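You operate a simulated robot arm through the tools that you are given. There is no shell and no other tool. Be economical: measure what you need, move in short steps, check, and stop when the job is done.

You run a simulated robot arm. Do the job below in one go: nothing can be reset, and whatever is moved stays where it is left.

Task
Warm the dryer to 50 degrees or more, then shut the heater.
Fine: fresh slider open and blower on first, heater at WARM, never HOT; the blower stays on.
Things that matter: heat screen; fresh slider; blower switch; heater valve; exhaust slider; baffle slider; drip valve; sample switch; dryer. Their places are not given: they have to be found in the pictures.

Only the result counts: the job must be done as asked and must still hold three seconds after the hand-in. Knocking over, shifting, dropping, spilling or breaking anything else fails it.

Robot
A 7-joint arm with a two-finger parallel gripper, fixed in place. Base frame: the origin is at the foot of the arm, x ahead of it, y to its left, z up. Lengths are in cm, angles in degrees, forces in N, time in s.
With the tool pointing down near the work surface it reaches from about 24 to 68 cm from the base axis. Its first joint turns from -66.0 to 66.0 degrees. Payload 2.4 kg.
The tool frame sits at the grasp point between the pads (the TCP): z along the fingers, y along the line on which they close. The tips reach 3 cm beyond it. Largest opening 9.4 cm; finger width 2.8, thickness 1; the body of the gripper, 5 by 9.6 cm, starts 5.5 cm behind the TCP.
Orientation is told as [roll, pitch, yaw] about the base's x, y, z axes, in that order, counted from this pose: with the fingers straight down and closing along the base's y, the tool's x points along the base's -x, its y along +y and its z along -z.

Tools
- The arm moves only by the tool nudge_tool. Its argument "motion" is one flat list of numbers, 6 for each row, row after row: the shift along the tool's x, y, z in units of 50 mm (1.0 is 50 mm), then the turn, a rotation vector about the tool's x, y, z in units of 4 degrees (1.0 is 4 degrees). In form: [x, y, z, wx, wy, wz, x, y, z, wx, wy, wz, ...]. A call has 1 to 8 rows; each row shifts and turns the commanded pose from where the row before left it, along the tool's axes as they then stand. "claw" is the closure in counts, from 0 (fully open) to 255 (shut), set as the call begins (left out, the last holds). A call with a number of a shift or a turn outside -1 to 1 is refused whole. Each row takes 0.2 s and may step no farther than 5 cm and 8.6 degrees from the row before; otherwise, or with a gripper value out of range, the whole call is refused. A pose out of reach is approached as far as the arm can. The call stops where the force on the tool passes 40 N (or 10 N more than at its start, if that is more) or the arm is blocked; 0.2 s more then pass. Each finger travels about 15.3 cm/s and halts on what it meets, pressing with about 32 N; the grip force reading is that of the motor and also rises with nothing between the fingers. The clock runs only during rows and for 0.2 s after the last one: add rows that do not move to give the fingers time. The reply holds the time, the measured pose of the TCP, the force on the tool along the base axes, the opening and the grip force, in the units named above and with some noise.
- Cameras (640 x 400 px; columns grow to the right, rows downward): "scene" is fixed at [3.07, 47.21, 144.8]; the picture's right is [-0.68, -0.74, 0.00], its down [-0.33, 0.31, -0.89] and it looks along [0.66, -0.60, -0.45] (base axes); focal length 309 px, centre (320, 200). "wrist" rides on the gripper at [-3.7, 0, -5.8] in the tool frame; the picture's right is [0.00, -1.00, 0.00], its down [0.97, 0.00, -0.24] and it looks along [0.24, 0.00, 0.97] (tool axes); focal length 218 px, centre (320, 200).
- get_image(camera): a new picture of that camera. No time passes.
- pixel_to_xyz(camera, pixels): for up to 12 pixels [column, row] of the newest picture of that camera ("zoom" is the newest enlarged one), the place [x, y, z] in the base frame of the surface seen there, good to about 0.2 cm, but the place of the scene camera against the robot may be out by one fixed shift of up to 2.5 cm in any direction. No time passes.
- zoom(camera, box): a new picture of the part [left, top, right, bottom] of that camera's present view, enlarged. No time passes.
- sign_off(): hands the job in; it is judged then, once.

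Work in short steps. Measure before you move; look again where a grasp or a placing could have gone wrong, and mend it. You have 80 turns and 34 pictures in all, those below and enlarged ones among them. Open the gripper and draw the arm clear of the work before you hand the job in, unless the task says otherwise; then end with one line.

The tools are called after "Request:" as name(argument=value, ...) on one line, values as JSON. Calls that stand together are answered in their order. nudge_tool: Moves the arm, as the interface text tells. Its arguments: {"type":"object","properties":{"motion":{"type":"array"},"claw":{"type":"number"}},"required":["motion"]} The other tools are called the same way: get_image (camera) takes a picture; pixel_to_xyz (camera, pixels) gives the place of the surface under pixels of a picture; zoom (camera, box) takes an enlarged picture of a part of a camera's view; sign_off () hands the job in.

At the start:

```text
time: 0.0
position: [33.12, -4.02, 128.89]
ee_rot: [0.0, -0.1, 0.0]
force: [0.4, -1.4, -0.1]
opening: 9.39
grasp_force: 0.1
```

scene: 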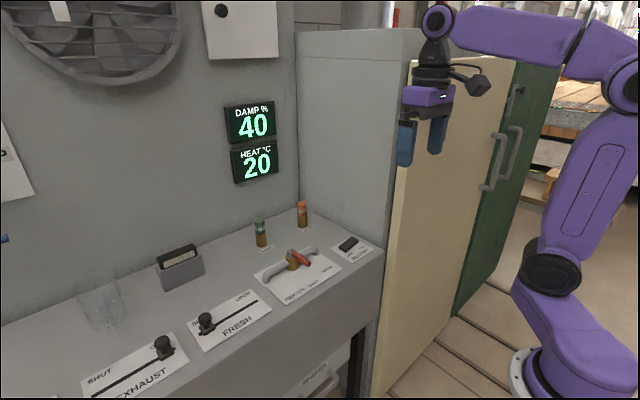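
wrist: 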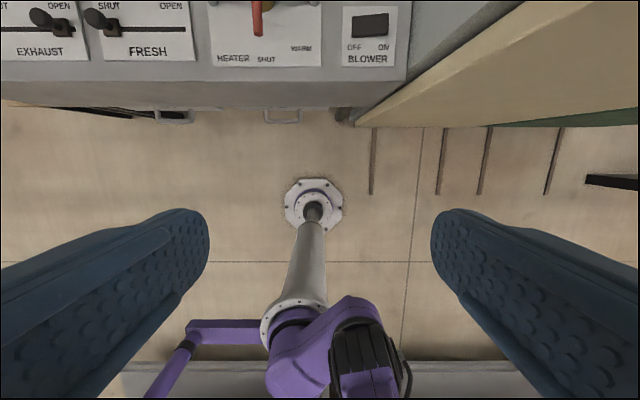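

I see the panel: the fresh slider at about (205,320), heater valve at (298,258) and blower at (347,243). I zoom in to read the labels and measure.

Request:
zoom(camera="scene", box=[180, 190, 400, 360])

Request:
zoom(camera="wrist", box=[0, 0, 420, 110])

Request:
pixel_to_xyz(camera="wrist", pixels=[[113, 25], [96, 17], [62, 28], [40, 18], [258, 20], [257, 33], [360, 25], [383, 25], [150, 50], [265, 58], [300, 90], [180, 8]])

Request:
pixel_to_xyz(camera="scene", pixels=[[206, 318], [208, 330], [300, 257], [310, 265], [292, 262], [350, 240], [343, 247], [302, 210], [262, 230], [165, 342], [180, 260], [240, 325]])

```text
2.35 times, centred on (290, 275) of scene
```

zoom: 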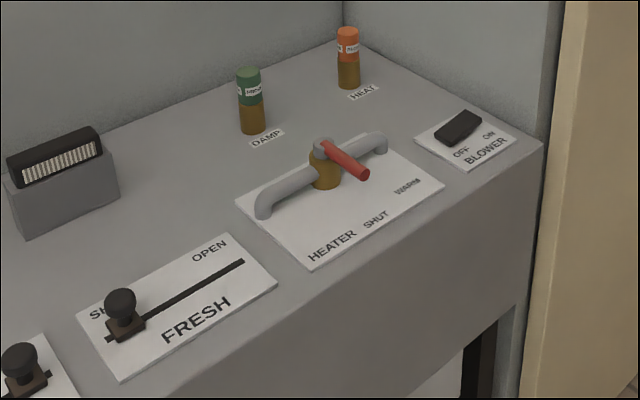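

```text
1.52 times, centred on (210, 55) of wrist
```

zoom: 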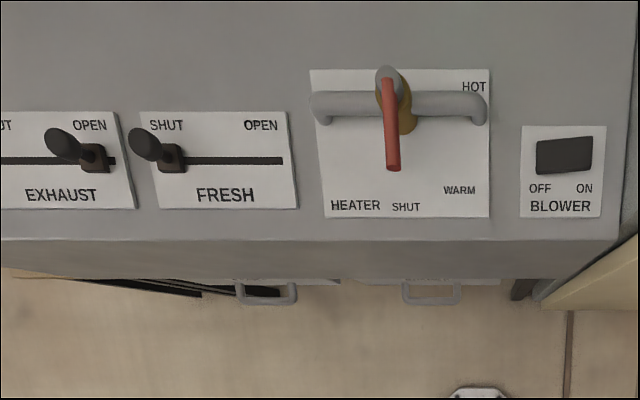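

```text
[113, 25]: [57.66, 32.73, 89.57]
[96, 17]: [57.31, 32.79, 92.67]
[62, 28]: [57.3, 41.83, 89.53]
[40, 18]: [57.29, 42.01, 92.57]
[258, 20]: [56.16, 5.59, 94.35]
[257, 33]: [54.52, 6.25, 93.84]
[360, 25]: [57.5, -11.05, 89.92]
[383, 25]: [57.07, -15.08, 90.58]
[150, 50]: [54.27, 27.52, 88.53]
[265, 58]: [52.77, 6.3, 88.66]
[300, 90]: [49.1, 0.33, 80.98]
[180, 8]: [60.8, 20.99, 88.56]
```

```text
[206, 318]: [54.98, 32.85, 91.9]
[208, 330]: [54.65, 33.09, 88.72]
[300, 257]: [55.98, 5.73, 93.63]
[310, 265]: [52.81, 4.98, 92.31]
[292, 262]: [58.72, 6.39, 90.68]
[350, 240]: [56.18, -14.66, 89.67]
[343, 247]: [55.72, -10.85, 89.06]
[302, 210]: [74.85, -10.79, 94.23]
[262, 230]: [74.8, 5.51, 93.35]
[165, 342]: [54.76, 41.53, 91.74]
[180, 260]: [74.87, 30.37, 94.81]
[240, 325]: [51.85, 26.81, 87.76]
```

The fresh knob sits at about (57.3, 32.8, 92.7) at SHUT, and OPEN lies toward -y. The blower's ON side is at y≈-15, and the heater lever points to SHUT. I close the claw and move toward the fresh slider, staying high.

Request:
nudge_tool(motion=[-0.5, 0.7, 0.4, 0, 0, 0, -0.5, 0.7, 0.4, 0, 0, 0, -0.5, 0.7, 0.4, 0, 0, 0, -0.5, 0.7, 0.4, 0, 0, 0, -0.5, 0.7, 0.4, 0, 0, 0, -0.5, 0.7, 0.4, 0, 0, 0, -0.5, 0.7, 0.4, 0, 0, 0, -0.5, 0.7, 0.4, 0, 0, 0], claw=255)

Request:
get_image(camera="wrist")

```text
time: 1.8
position: [53.08, 23.92, 112.74]
ee_rot: [0.0, 0.0, 0.0]
force: [-0.7, -1.0, 0.1]
opening: 0.02
grasp_force: 32.1
```

```text
29 pictures are left
```

wrist: 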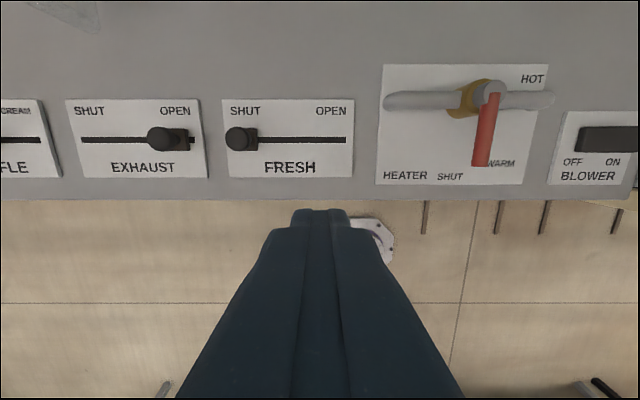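

The panel is seen closer now: fresh knob at (239,139), slot end at (346,140). I measure the important points.

Request:
pixel_to_xyz(camera="wrist", pixels=[[239, 139], [250, 145], [345, 140], [160, 138], [180, 140], [200, 140], [495, 98], [481, 160], [488, 90], [500, 164], [590, 138], [632, 138]])

```text
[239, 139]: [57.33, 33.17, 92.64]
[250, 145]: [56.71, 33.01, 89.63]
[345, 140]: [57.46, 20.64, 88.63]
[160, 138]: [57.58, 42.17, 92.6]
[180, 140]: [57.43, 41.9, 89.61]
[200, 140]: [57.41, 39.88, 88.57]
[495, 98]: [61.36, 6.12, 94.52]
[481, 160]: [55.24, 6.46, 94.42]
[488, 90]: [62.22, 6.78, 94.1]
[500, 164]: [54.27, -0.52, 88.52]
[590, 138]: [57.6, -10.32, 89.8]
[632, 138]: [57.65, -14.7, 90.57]
```

I move beside the fresh knob on its SHUT side, at (56.6, 36.5), and lower part of the way.

Request:
nudge_tool(motion=[-0.175, 0.63, 0.385, 0, 0, 0, -0.175, 0.63, 0.385, 0, 0, 0, -0.175, 0.63, 0.385, 0, 0, 0, -0.175, 0.63, 0.385, 0, 0, 0, 0, 0, 0.8, 0, 0, 0, 0, 0, 0.6, 0, 0, 0])

Request:
get_image(camera="wrist")

```text
time: 3.2
position: [56.7, 36.65, 98.15]
ee_rot: [0.0, 0.0, 0.1]
force: [-0.5, 0.6, 0.9]
opening: 0.0
grasp_force: 31.3
```

```text
28 pictures are left
```

wrist: 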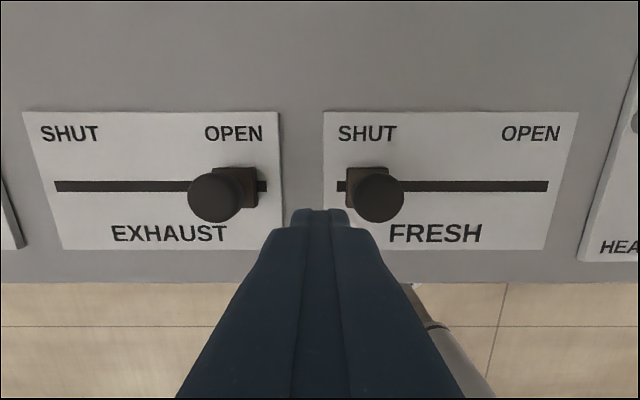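

The closed fingers hang between the two knobs. I lower 5 cm and begin pushing in -y.

Request:
nudge_tool(motion=[0, 0, 0.6, 0, 0, 0, 0, 0, 0.42, 0, 0, 0, 0, -0.3, 0, 0, 0, 0, 0, -0.3, 0, 0, 0, 0, 0, -0.3, 0, 0, 0, 0])

```text
time: 4.4
position: [56.8, 32.06, 93.07]
ee_rot: [0.1, -0.1, 0.0]
force: [1.5, 0.2, 0.1]
opening: 0.01
grasp_force: 32.2
```

No blocking force so far. I push on to y≈25.

Request:
nudge_tool(motion=[0, -0.4, 0, 0, 0, 0, 0, -0.4, 0, 0, 0, 0, 0, -0.3, 0, 0, 0, 0, 0, -0.2, 0, 0, 0, 0])

Request:
get_image(camera="wrist")

```text
time: 5.4
position: [56.65, 25.39, 92.96]
ee_rot: [0.0, 0.0, 0.0]
force: [-0.8, 1.6, 0.3]
opening: 0.0
grasp_force: 31.8
```

```text
27 pictures are left
```

wrist: 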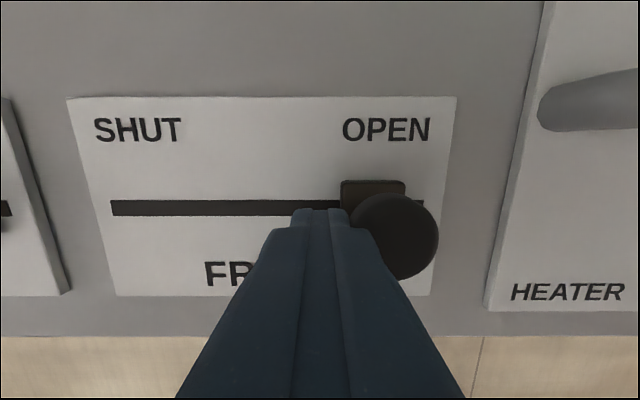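

The slider block (373,197) is almost at the slot's end (423,203). I push the last bit to the stop.

Request:
nudge_tool(motion=[0, -0.1, 0, 0, 0, 0, 0, -0.1, 0, 0, 0, 0, 0, -0.08, 0, 0, 0, 0])

Request:
get_image(camera="wrist")

```text
time: 6.2
position: [56.78, 24.8, 92.99]
ee_rot: [0.3, -0.2, 0.4]
force: [6.5, 21.2, -7.1]
opening: 0.0
grasp_force: 32.2
```

```text
26 pictures are left
```

wrist: 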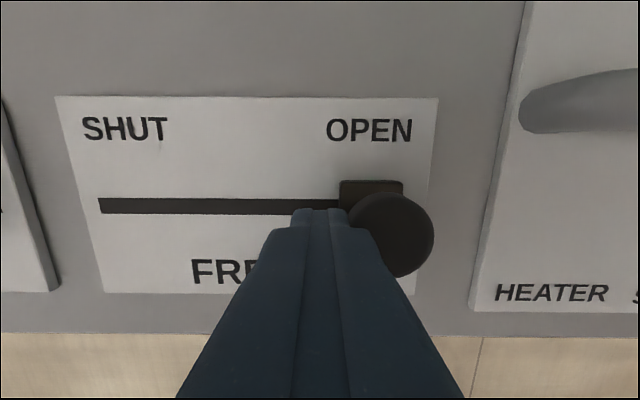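

The fresh slider is at its OPEN stop (21 N reaction). I back off, rise, and go toward the blower.

Request:
nudge_tool(motion=[0, 0.25, 0, 0, 0, 0, 0, 0, -0.9, 0, 0, 0, 0, 0, -0.9, 0, 0, 0, 0, 0, -0.5, 0, 0, 0, 0, -0.9, 0, 0, 0, 0, 0, -0.95, 0, 0, 0, 0, 0, -0.95, 0, 0, 0, 0, 0, -0.95, 0, 0, 0, 0])

Request:
nudge_tool(motion=[0, -0.95, 0, 0, 0, 0, 0, -0.95, 0, 0, 0, 0, 0, -0.95, 0, 0, 0, 0, 0, -0.8, 0, 0, 0, 0])

Request:
get_image(camera="wrist")

```text
time: 8.0
position: [56.75, 6.99, 104.49]
ee_rot: [0.1, 0.0, 0.0]
force: [-0.6, -0.3, -0.2]
opening: 0.01
grasp_force: 31.9
```

```text
time: 9.0
position: [56.6, -11.58, 104.56]
ee_rot: [0.0, 0.0, 0.0]
force: [0.1, 0.2, 0.4]
opening: 0.0
grasp_force: 32.1
```

```text
25 pictures are left
```

wrist: 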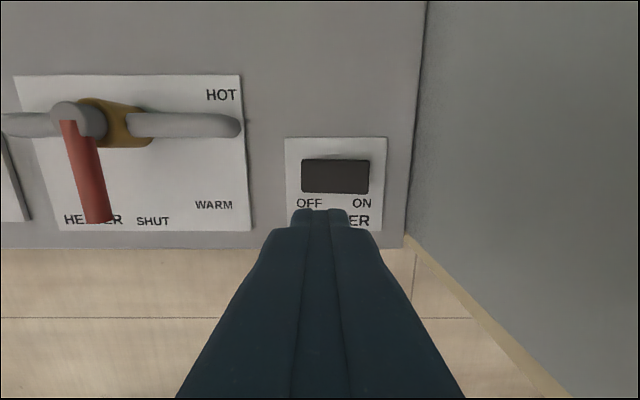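

The rocker is at (335,176), with the cabinet side wall right of column 420. I measure both for clearance.

Request:
pixel_to_xyz(camera="wrist", pixels=[[306, 176], [320, 176], [350, 176], [364, 176], [335, 163], [335, 188], [440, 150], [500, 150], [600, 100], [88, 135], [101, 215], [65, 105]])

```text
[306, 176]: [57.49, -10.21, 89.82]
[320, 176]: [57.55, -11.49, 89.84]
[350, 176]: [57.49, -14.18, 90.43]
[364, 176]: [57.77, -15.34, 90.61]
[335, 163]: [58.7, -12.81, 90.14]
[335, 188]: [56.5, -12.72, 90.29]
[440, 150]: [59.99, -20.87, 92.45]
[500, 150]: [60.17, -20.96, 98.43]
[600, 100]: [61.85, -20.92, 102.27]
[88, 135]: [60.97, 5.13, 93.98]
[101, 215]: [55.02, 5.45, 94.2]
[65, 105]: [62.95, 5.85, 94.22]
```

Wall at y≈-20.9; at TCP y=-14.4 the gripper body keeps about 1.7 cm clear. I go above the ON side, descend and press gently.

Request:
nudge_tool(motion=[-0.18, -0.57, 0, 0, 0, 0, 0, 0, 0.9, 0, 0, 0, 0, 0, 0.9, 0, 0, 0, 0, 0, 0.3, 0, 0, 0, 0, 0, 0.12, 0, 0, 0, 0, 0, 0.1, 0, 0, 0])

Request:
get_image(camera="wrist")

```text
time: 10.4
position: [57.66, -14.48, 93.19]
ee_rot: [-0.1, -0.2, -0.2]
force: [-9.8, -2.4, 26.3]
opening: 0.0
grasp_force: 31.7
```

```text
24 pictures are left
```

wrist: 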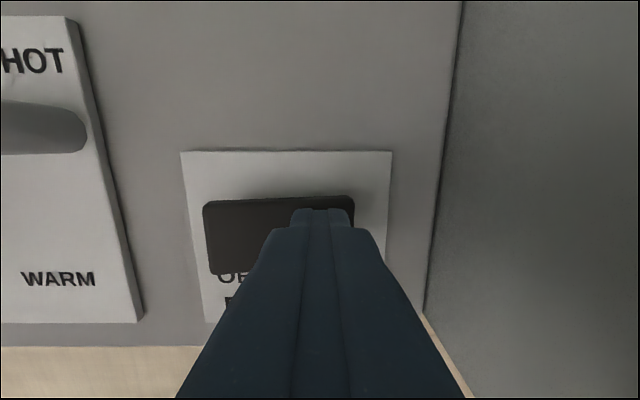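

The fingers press with 26 N on the ON end, which looks pressed down. I lift off and check the rocker.

Request:
nudge_tool(motion=[0, 0, -0.8, 0, 0, 0, 0, 0, -0.8, 0, 0, 0, 0, 0.5, -0.6, 0, 0, 0])

Request:
get_image(camera="wrist")

Request:
pixel_to_xyz(camera="wrist", pixels=[[306, 188], [320, 190], [350, 188], [360, 186]])

Request:
get_image(camera="scene")

```text
time: 11.2
position: [57.65, -12.21, 103.89]
ee_rot: [0.1, 0.0, 0.1]
force: [0.0, 1.0, 0.9]
opening: 0.0
grasp_force: 32.2
```

```text
23 pictures are left
```

wrist: 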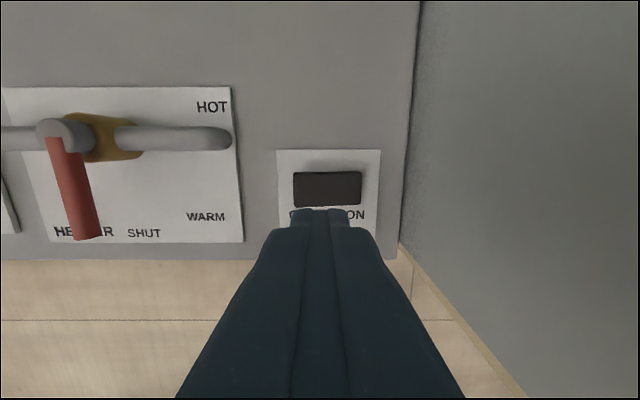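

```text
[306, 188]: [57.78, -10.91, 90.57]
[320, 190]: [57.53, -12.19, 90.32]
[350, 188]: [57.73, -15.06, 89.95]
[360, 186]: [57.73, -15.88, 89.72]
```

```text
22 pictures are left
```

scene: 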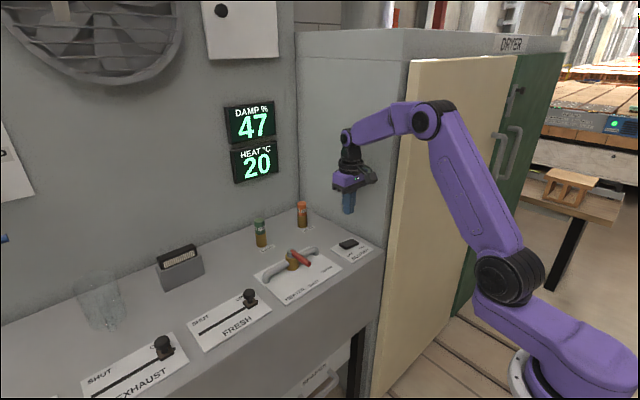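

The rocker is now down at the ON end (89.7 vs 90.6), so the blower is on and the fan is blurred. Next I move to the +y side of the heater lever (lever y≈5.4–6.6, tip x≈54.5, z≈94.3) and lower so the tips are at z≈92.8.

Request:
nudge_tool(motion=[0.066, 0.87, 0, 0, 0, 0, 0.066, 0.87, 0, 0, 0, 0, 0.066, 0.87, 0, 0, 0, 0, 0.066, 0.87, 0, 0, 0, 0, 0.066, 0.87, 0, 0, 0, 0, 0, 0, 0.6, 0, 0, 0])

Request:
get_image(camera="wrist")

Request:
zoom(camera="scene", box=[220, 90, 400, 300])

```text
time: 12.6
position: [56.0, 9.7, 101.01]
ee_rot: [-0.1, -0.1, -0.1]
force: [0.6, -0.7, -0.5]
opening: 0.0
grasp_force: 31.4
```

```text
21 pictures are left
```

wrist: 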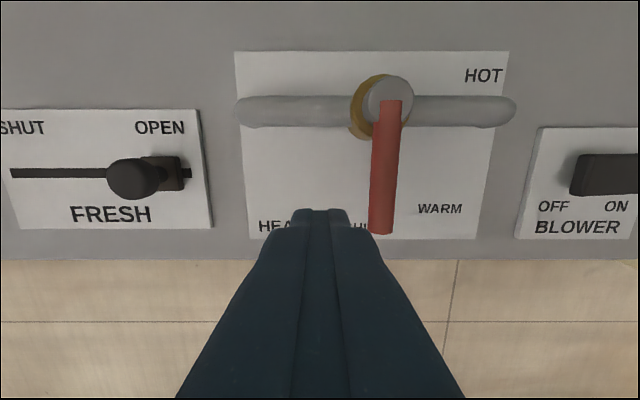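

```text
1.90 times, centred on (310, 195) of scene
```

zoom: 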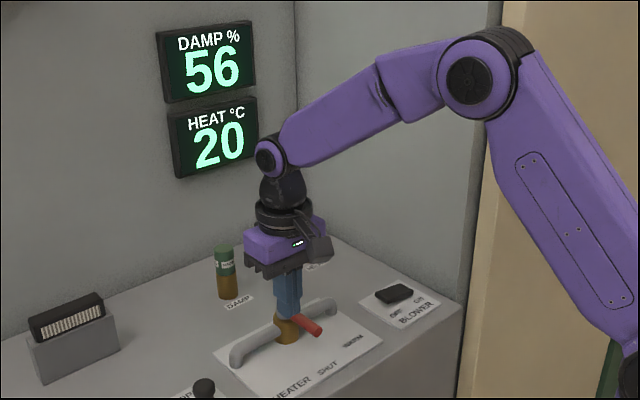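

The fingers are left of the lever (378,170). I lower to TCP z≈96 and push -y to about y=4.7, then look.

Request:
nudge_tool(motion=[0, 0, 0.6, 0, 0, 0, 0, 0, 0.4, 0, 0, 0, 0, -0.35, 0, 0, 0, 0, 0, -0.35, 0, 0, 0, 0, 0, -0.3, 0, 0, 0, 0])

Request:
get_image(camera="wrist")

```text
time: 13.8
position: [55.93, 4.69, 96.05]
ee_rot: [0.1, 0.0, 0.0]
force: [0.4, -0.1, 0.2]
opening: 0.0
grasp_force: 31.7
```

```text
19 pictures are left
```

wrist: 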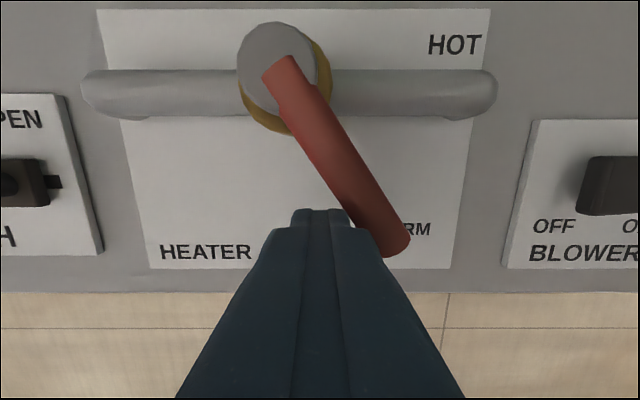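

The lever has turned about 33° toward WARM. I push about 1 cm more to align it with the WARM mark.

Request:
nudge_tool(motion=[0, -0.1, 0, 0, 0, 0, 0, -0.1, 0, 0, 0, 0])

Request:
get_image(camera="wrist")

Request:
zoom(camera="scene", box=[220, 90, 400, 300])

```text
time: 14.4
position: [55.85, 3.81, 96.11]
ee_rot: [-0.1, 0.0, 0.0]
force: [-0.1, 0.4, 0.4]
opening: 0.0
grasp_force: 31.9
```

```text
18 pictures are left
```

wrist: 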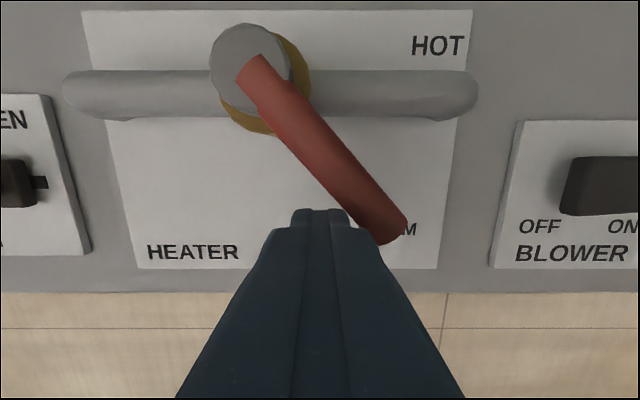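

```text
1.90 times, centred on (310, 195) of scene
```

zoom: 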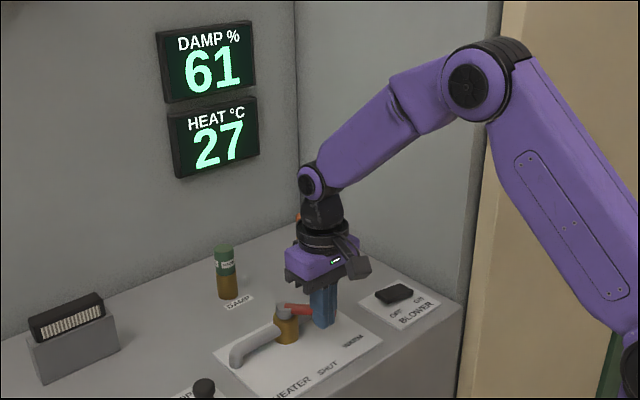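

Heat reads 27 and is rising, with the lever aligned at WARM (~43°). While it heats I back off, rise, and go round to the -y side of the lever, staying above it for now.

Request:
nudge_tool(motion=[0, 0.25, 0, 0, 0, 0, 0, 0, -0.7, 0, 0, 0, 0, 0, -0.5, 0, 0, 0, -0.2, -0.9, 0, 0, 0, 0, 0, -0.7, 0, 0, 0, 0])

Request:
zoom(camera="scene", box=[220, 90, 400, 300])

Request:
get_image(camera="wrist")

```text
time: 15.6
position: [56.92, -2.95, 102.14]
ee_rot: [0.0, 0.1, -0.1]
force: [-0.6, -0.1, 0.3]
opening: 0.0
grasp_force: 31.2
```

```text
1.90 times, centred on (310, 195) of scene
```

zoom: 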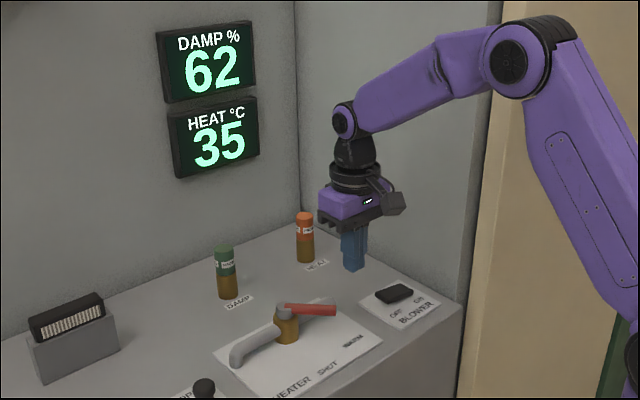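

```text
15 pictures are left
```

wrist: 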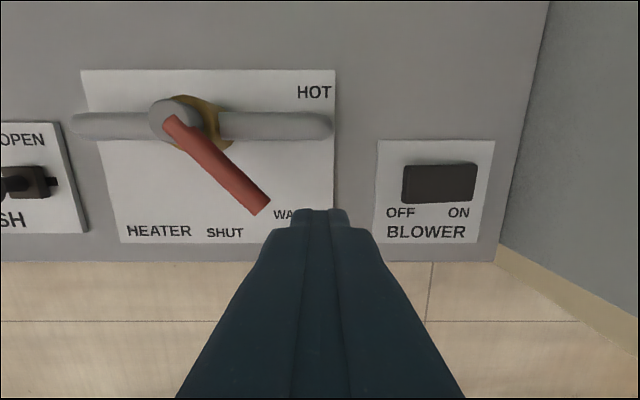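

Heat 35 and rising; the fingers are clear on the WARM side of the lever tip (260,205). I lower to working height and wait.

Request:
nudge_tool(motion=[0, 0, 0.6, 0, 0, 0, 0, 0, 0.6, 0, 0, 0, 0, 0, 0, 0, 0, 0, 0, 0, 0, 0, 0, 0, 0, 0, 0, 0, 0, 0, 0, 0, 0, 0, 0, 0, 0, 0, 0, 0, 0, 0, 0, 0, 0, 0, 0, 0])

Request:
zoom(camera="scene", box=[220, 90, 400, 300])

```text
time: 17.4
position: [56.86, -2.88, 95.99]
ee_rot: [0.1, 0.0, 0.1]
force: [0.2, 0.5, 0.8]
opening: 0.01
grasp_force: 32.0
```

```text
1.90 times, centred on (310, 195) of scene
```

zoom: 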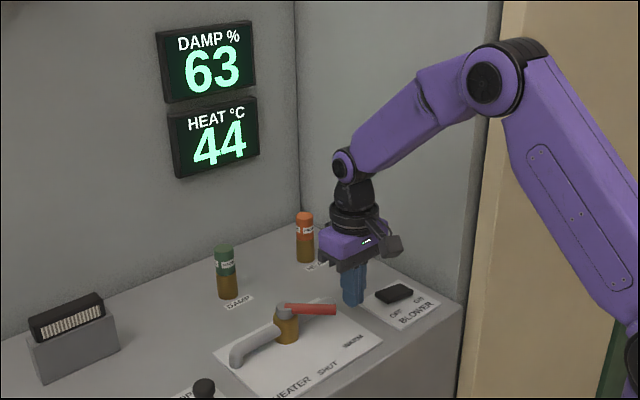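

Heat 44, still rising. I wait further with two calls of still rows.

Request:
nudge_tool(motion=[0, 0, 0, 0, 0, 0, 0, 0, 0, 0, 0, 0, 0, 0, 0, 0, 0, 0, 0, 0, 0, 0, 0, 0, 0, 0, 0, 0, 0, 0, 0, 0, 0, 0, 0, 0, 0, 0, 0, 0, 0, 0, 0, 0, 0, 0, 0, 0])

Request:
nudge_tool(motion=[0, 0, 0, 0, 0, 0, 0, 0, 0, 0, 0, 0, 0, 0, 0, 0, 0, 0, 0, 0, 0, 0, 0, 0, 0, 0, 0, 0, 0, 0, 0, 0, 0, 0, 0, 0, 0, 0, 0, 0, 0, 0, 0, 0, 0, 0, 0, 0])

Request:
zoom(camera="scene", box=[220, 90, 400, 300])

```text
time: 19.2
position: [56.88, -2.99, 96.02]
ee_rot: [0.0, 0.0, 0.0]
force: [-0.1, 0.6, 0.0]
opening: 0.01
grasp_force: 32.3
```

```text
time: 21.0
position: [56.93, -3.04, 95.94]
ee_rot: [0.0, -0.1, 0.0]
force: [0.3, -0.3, -0.3]
opening: 0.0
grasp_force: 32.3
```

```text
1.90 times, centred on (310, 195) of scene
```

zoom: 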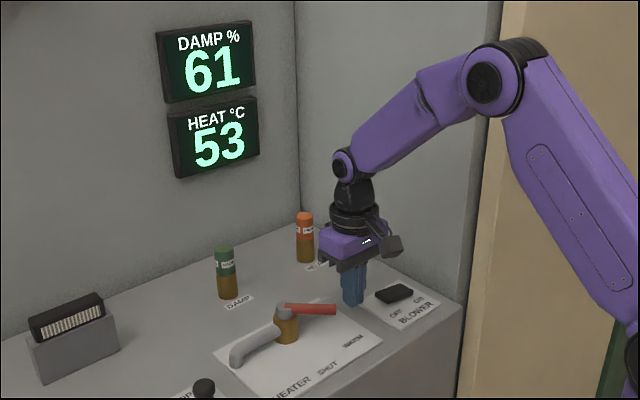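

Heat 53. I wait one more call for margin, then push the lever back: +y from -3 to about 4.2.

Request:
nudge_tool(motion=[0, 0, 0, 0, 0, 0, 0, 0, 0, 0, 0, 0, 0, 0, 0, 0, 0, 0, 0, 0, 0, 0, 0, 0, 0, 0, 0, 0, 0, 0, 0, 0, 0, 0, 0, 0, 0, 0, 0, 0, 0, 0, 0, 0, 0, 0, 0, 0])

Request:
nudge_tool(motion=[0, 0.35, 0, 0, 0, 0, 0, 0.35, 0, 0, 0, 0, 0, 0.35, 0, 0, 0, 0, 0, 0.35, 0, 0, 0, 0])

Request:
get_image(camera="wrist")

Request:
get_image(camera="scene")

```text
time: 22.8
position: [56.72, -2.98, 95.98]
ee_rot: [0.0, 0.0, 0.0]
force: [-0.9, -0.1, -0.7]
opening: 0.01
grasp_force: 32.5
```

```text
time: 23.8
position: [57.17, 4.21, 96.02]
ee_rot: [0.0, -0.1, 0.1]
force: [0.1, -0.3, 0.0]
opening: 0.0
grasp_force: 31.6
```

```text
12 pictures are left
```

wrist: 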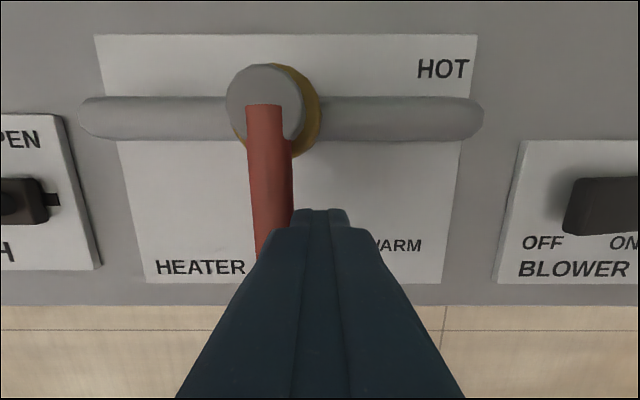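

```text
11 pictures are left
```

scene: 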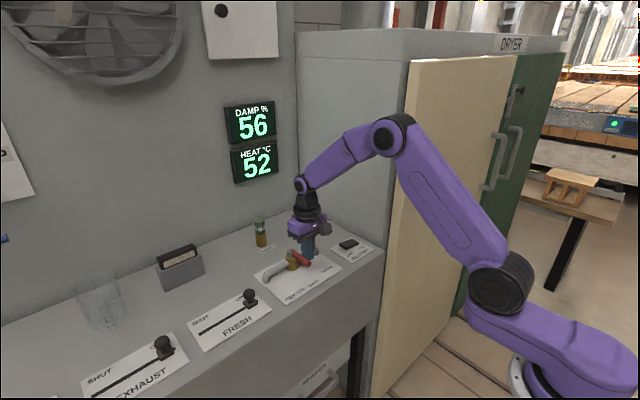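

The lever is nearly straight at SHUT and the heat has peaked (52, falling). I nudge 0.4 cm more to meet the stop.

Request:
nudge_tool(motion=[0, 0.06, 0, 0, 0, 0, 0, 0.03, 0, 0, 0, 0])

Request:
nudge_tool(motion=[0, -0.3, 0, 0, 0, 0, 0, 0, -0.9, 0, 0, 0, 0, 0, -0.9, 0, 0, 0, 0.7, 0, -0.6, 0, 0, 0, 0.7, 0, -0.6, 0, 0, 0])

Request:
get_image(camera="wrist")

Request:
get_image(camera="scene")

```text
time: 24.4
position: [56.99, 4.41, 96.07]
ee_rot: [-0.1, 0.0, -0.2]
force: [2.7, -10.4, 0.7]
opening: 0.01
grasp_force: 32.1
```

```text
time: 25.6
position: [49.81, 2.97, 111.09]
ee_rot: [0.0, 0.0, 0.0]
force: [-0.7, -0.4, -0.5]
opening: 0.0
grasp_force: 31.8
```

```text
10 pictures are left
```

wrist: 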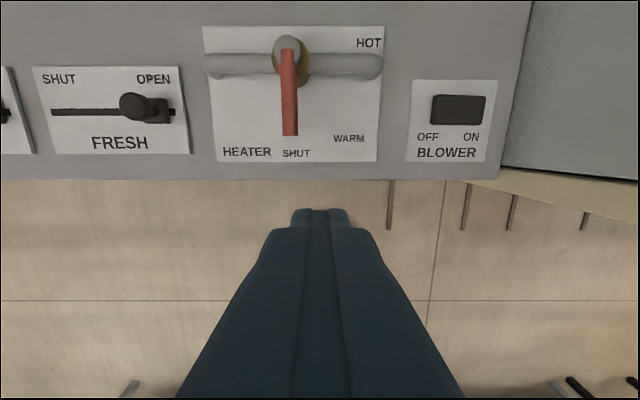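

```text
9 pictures are left
```

scene: 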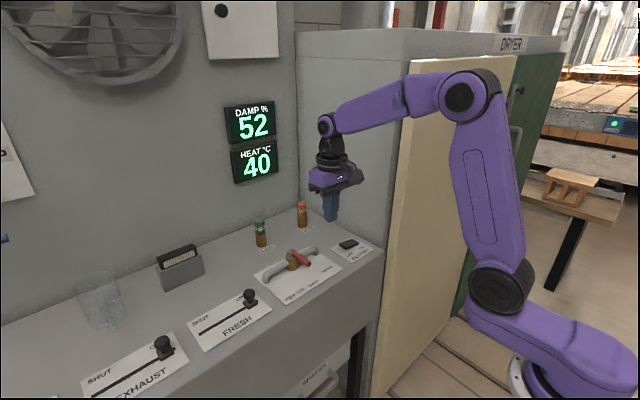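

The lever is at SHUT, the blower at ON and fresh at OPEN. The screen read 53 before I shut the heater and is now cooling, as expected with the blower running. I open the gripper and draw back.

Request:
nudge_tool(motion=[0.7, 0, -0.6, 0, 0, 0, 0.7, 0, -0.6, 0, 0, 0, 0.7, 0, -0.6, 0, 0, 0, 0.5, 0, -0.5, 0, 0, 0], claw=0)

Request:
get_image(camera="scene")

```text
time: 26.6
position: [36.95, 2.96, 122.65]
ee_rot: [0.0, 0.0, 0.1]
force: [0.4, 0.2, -0.6]
opening: 9.41
grasp_force: 0.0
```

```text
8 pictures are left
```

scene: 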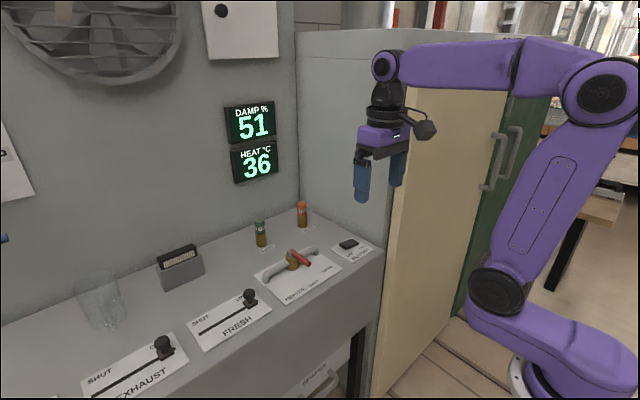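

The arm is clear with the gripper open. Fresh is open, the blower is on and the heater is shut, so I hand in.

Request:
sign_off()

```text
The job is handed in.
```

The dryer reached at least 53 °C on WARM (never HOT), with the fresh slider opened and the blower switched on first; the heater is now shut and the blower still on, but the dryer had cooled to 36 °C by hand-in, so it did not stay at 50.
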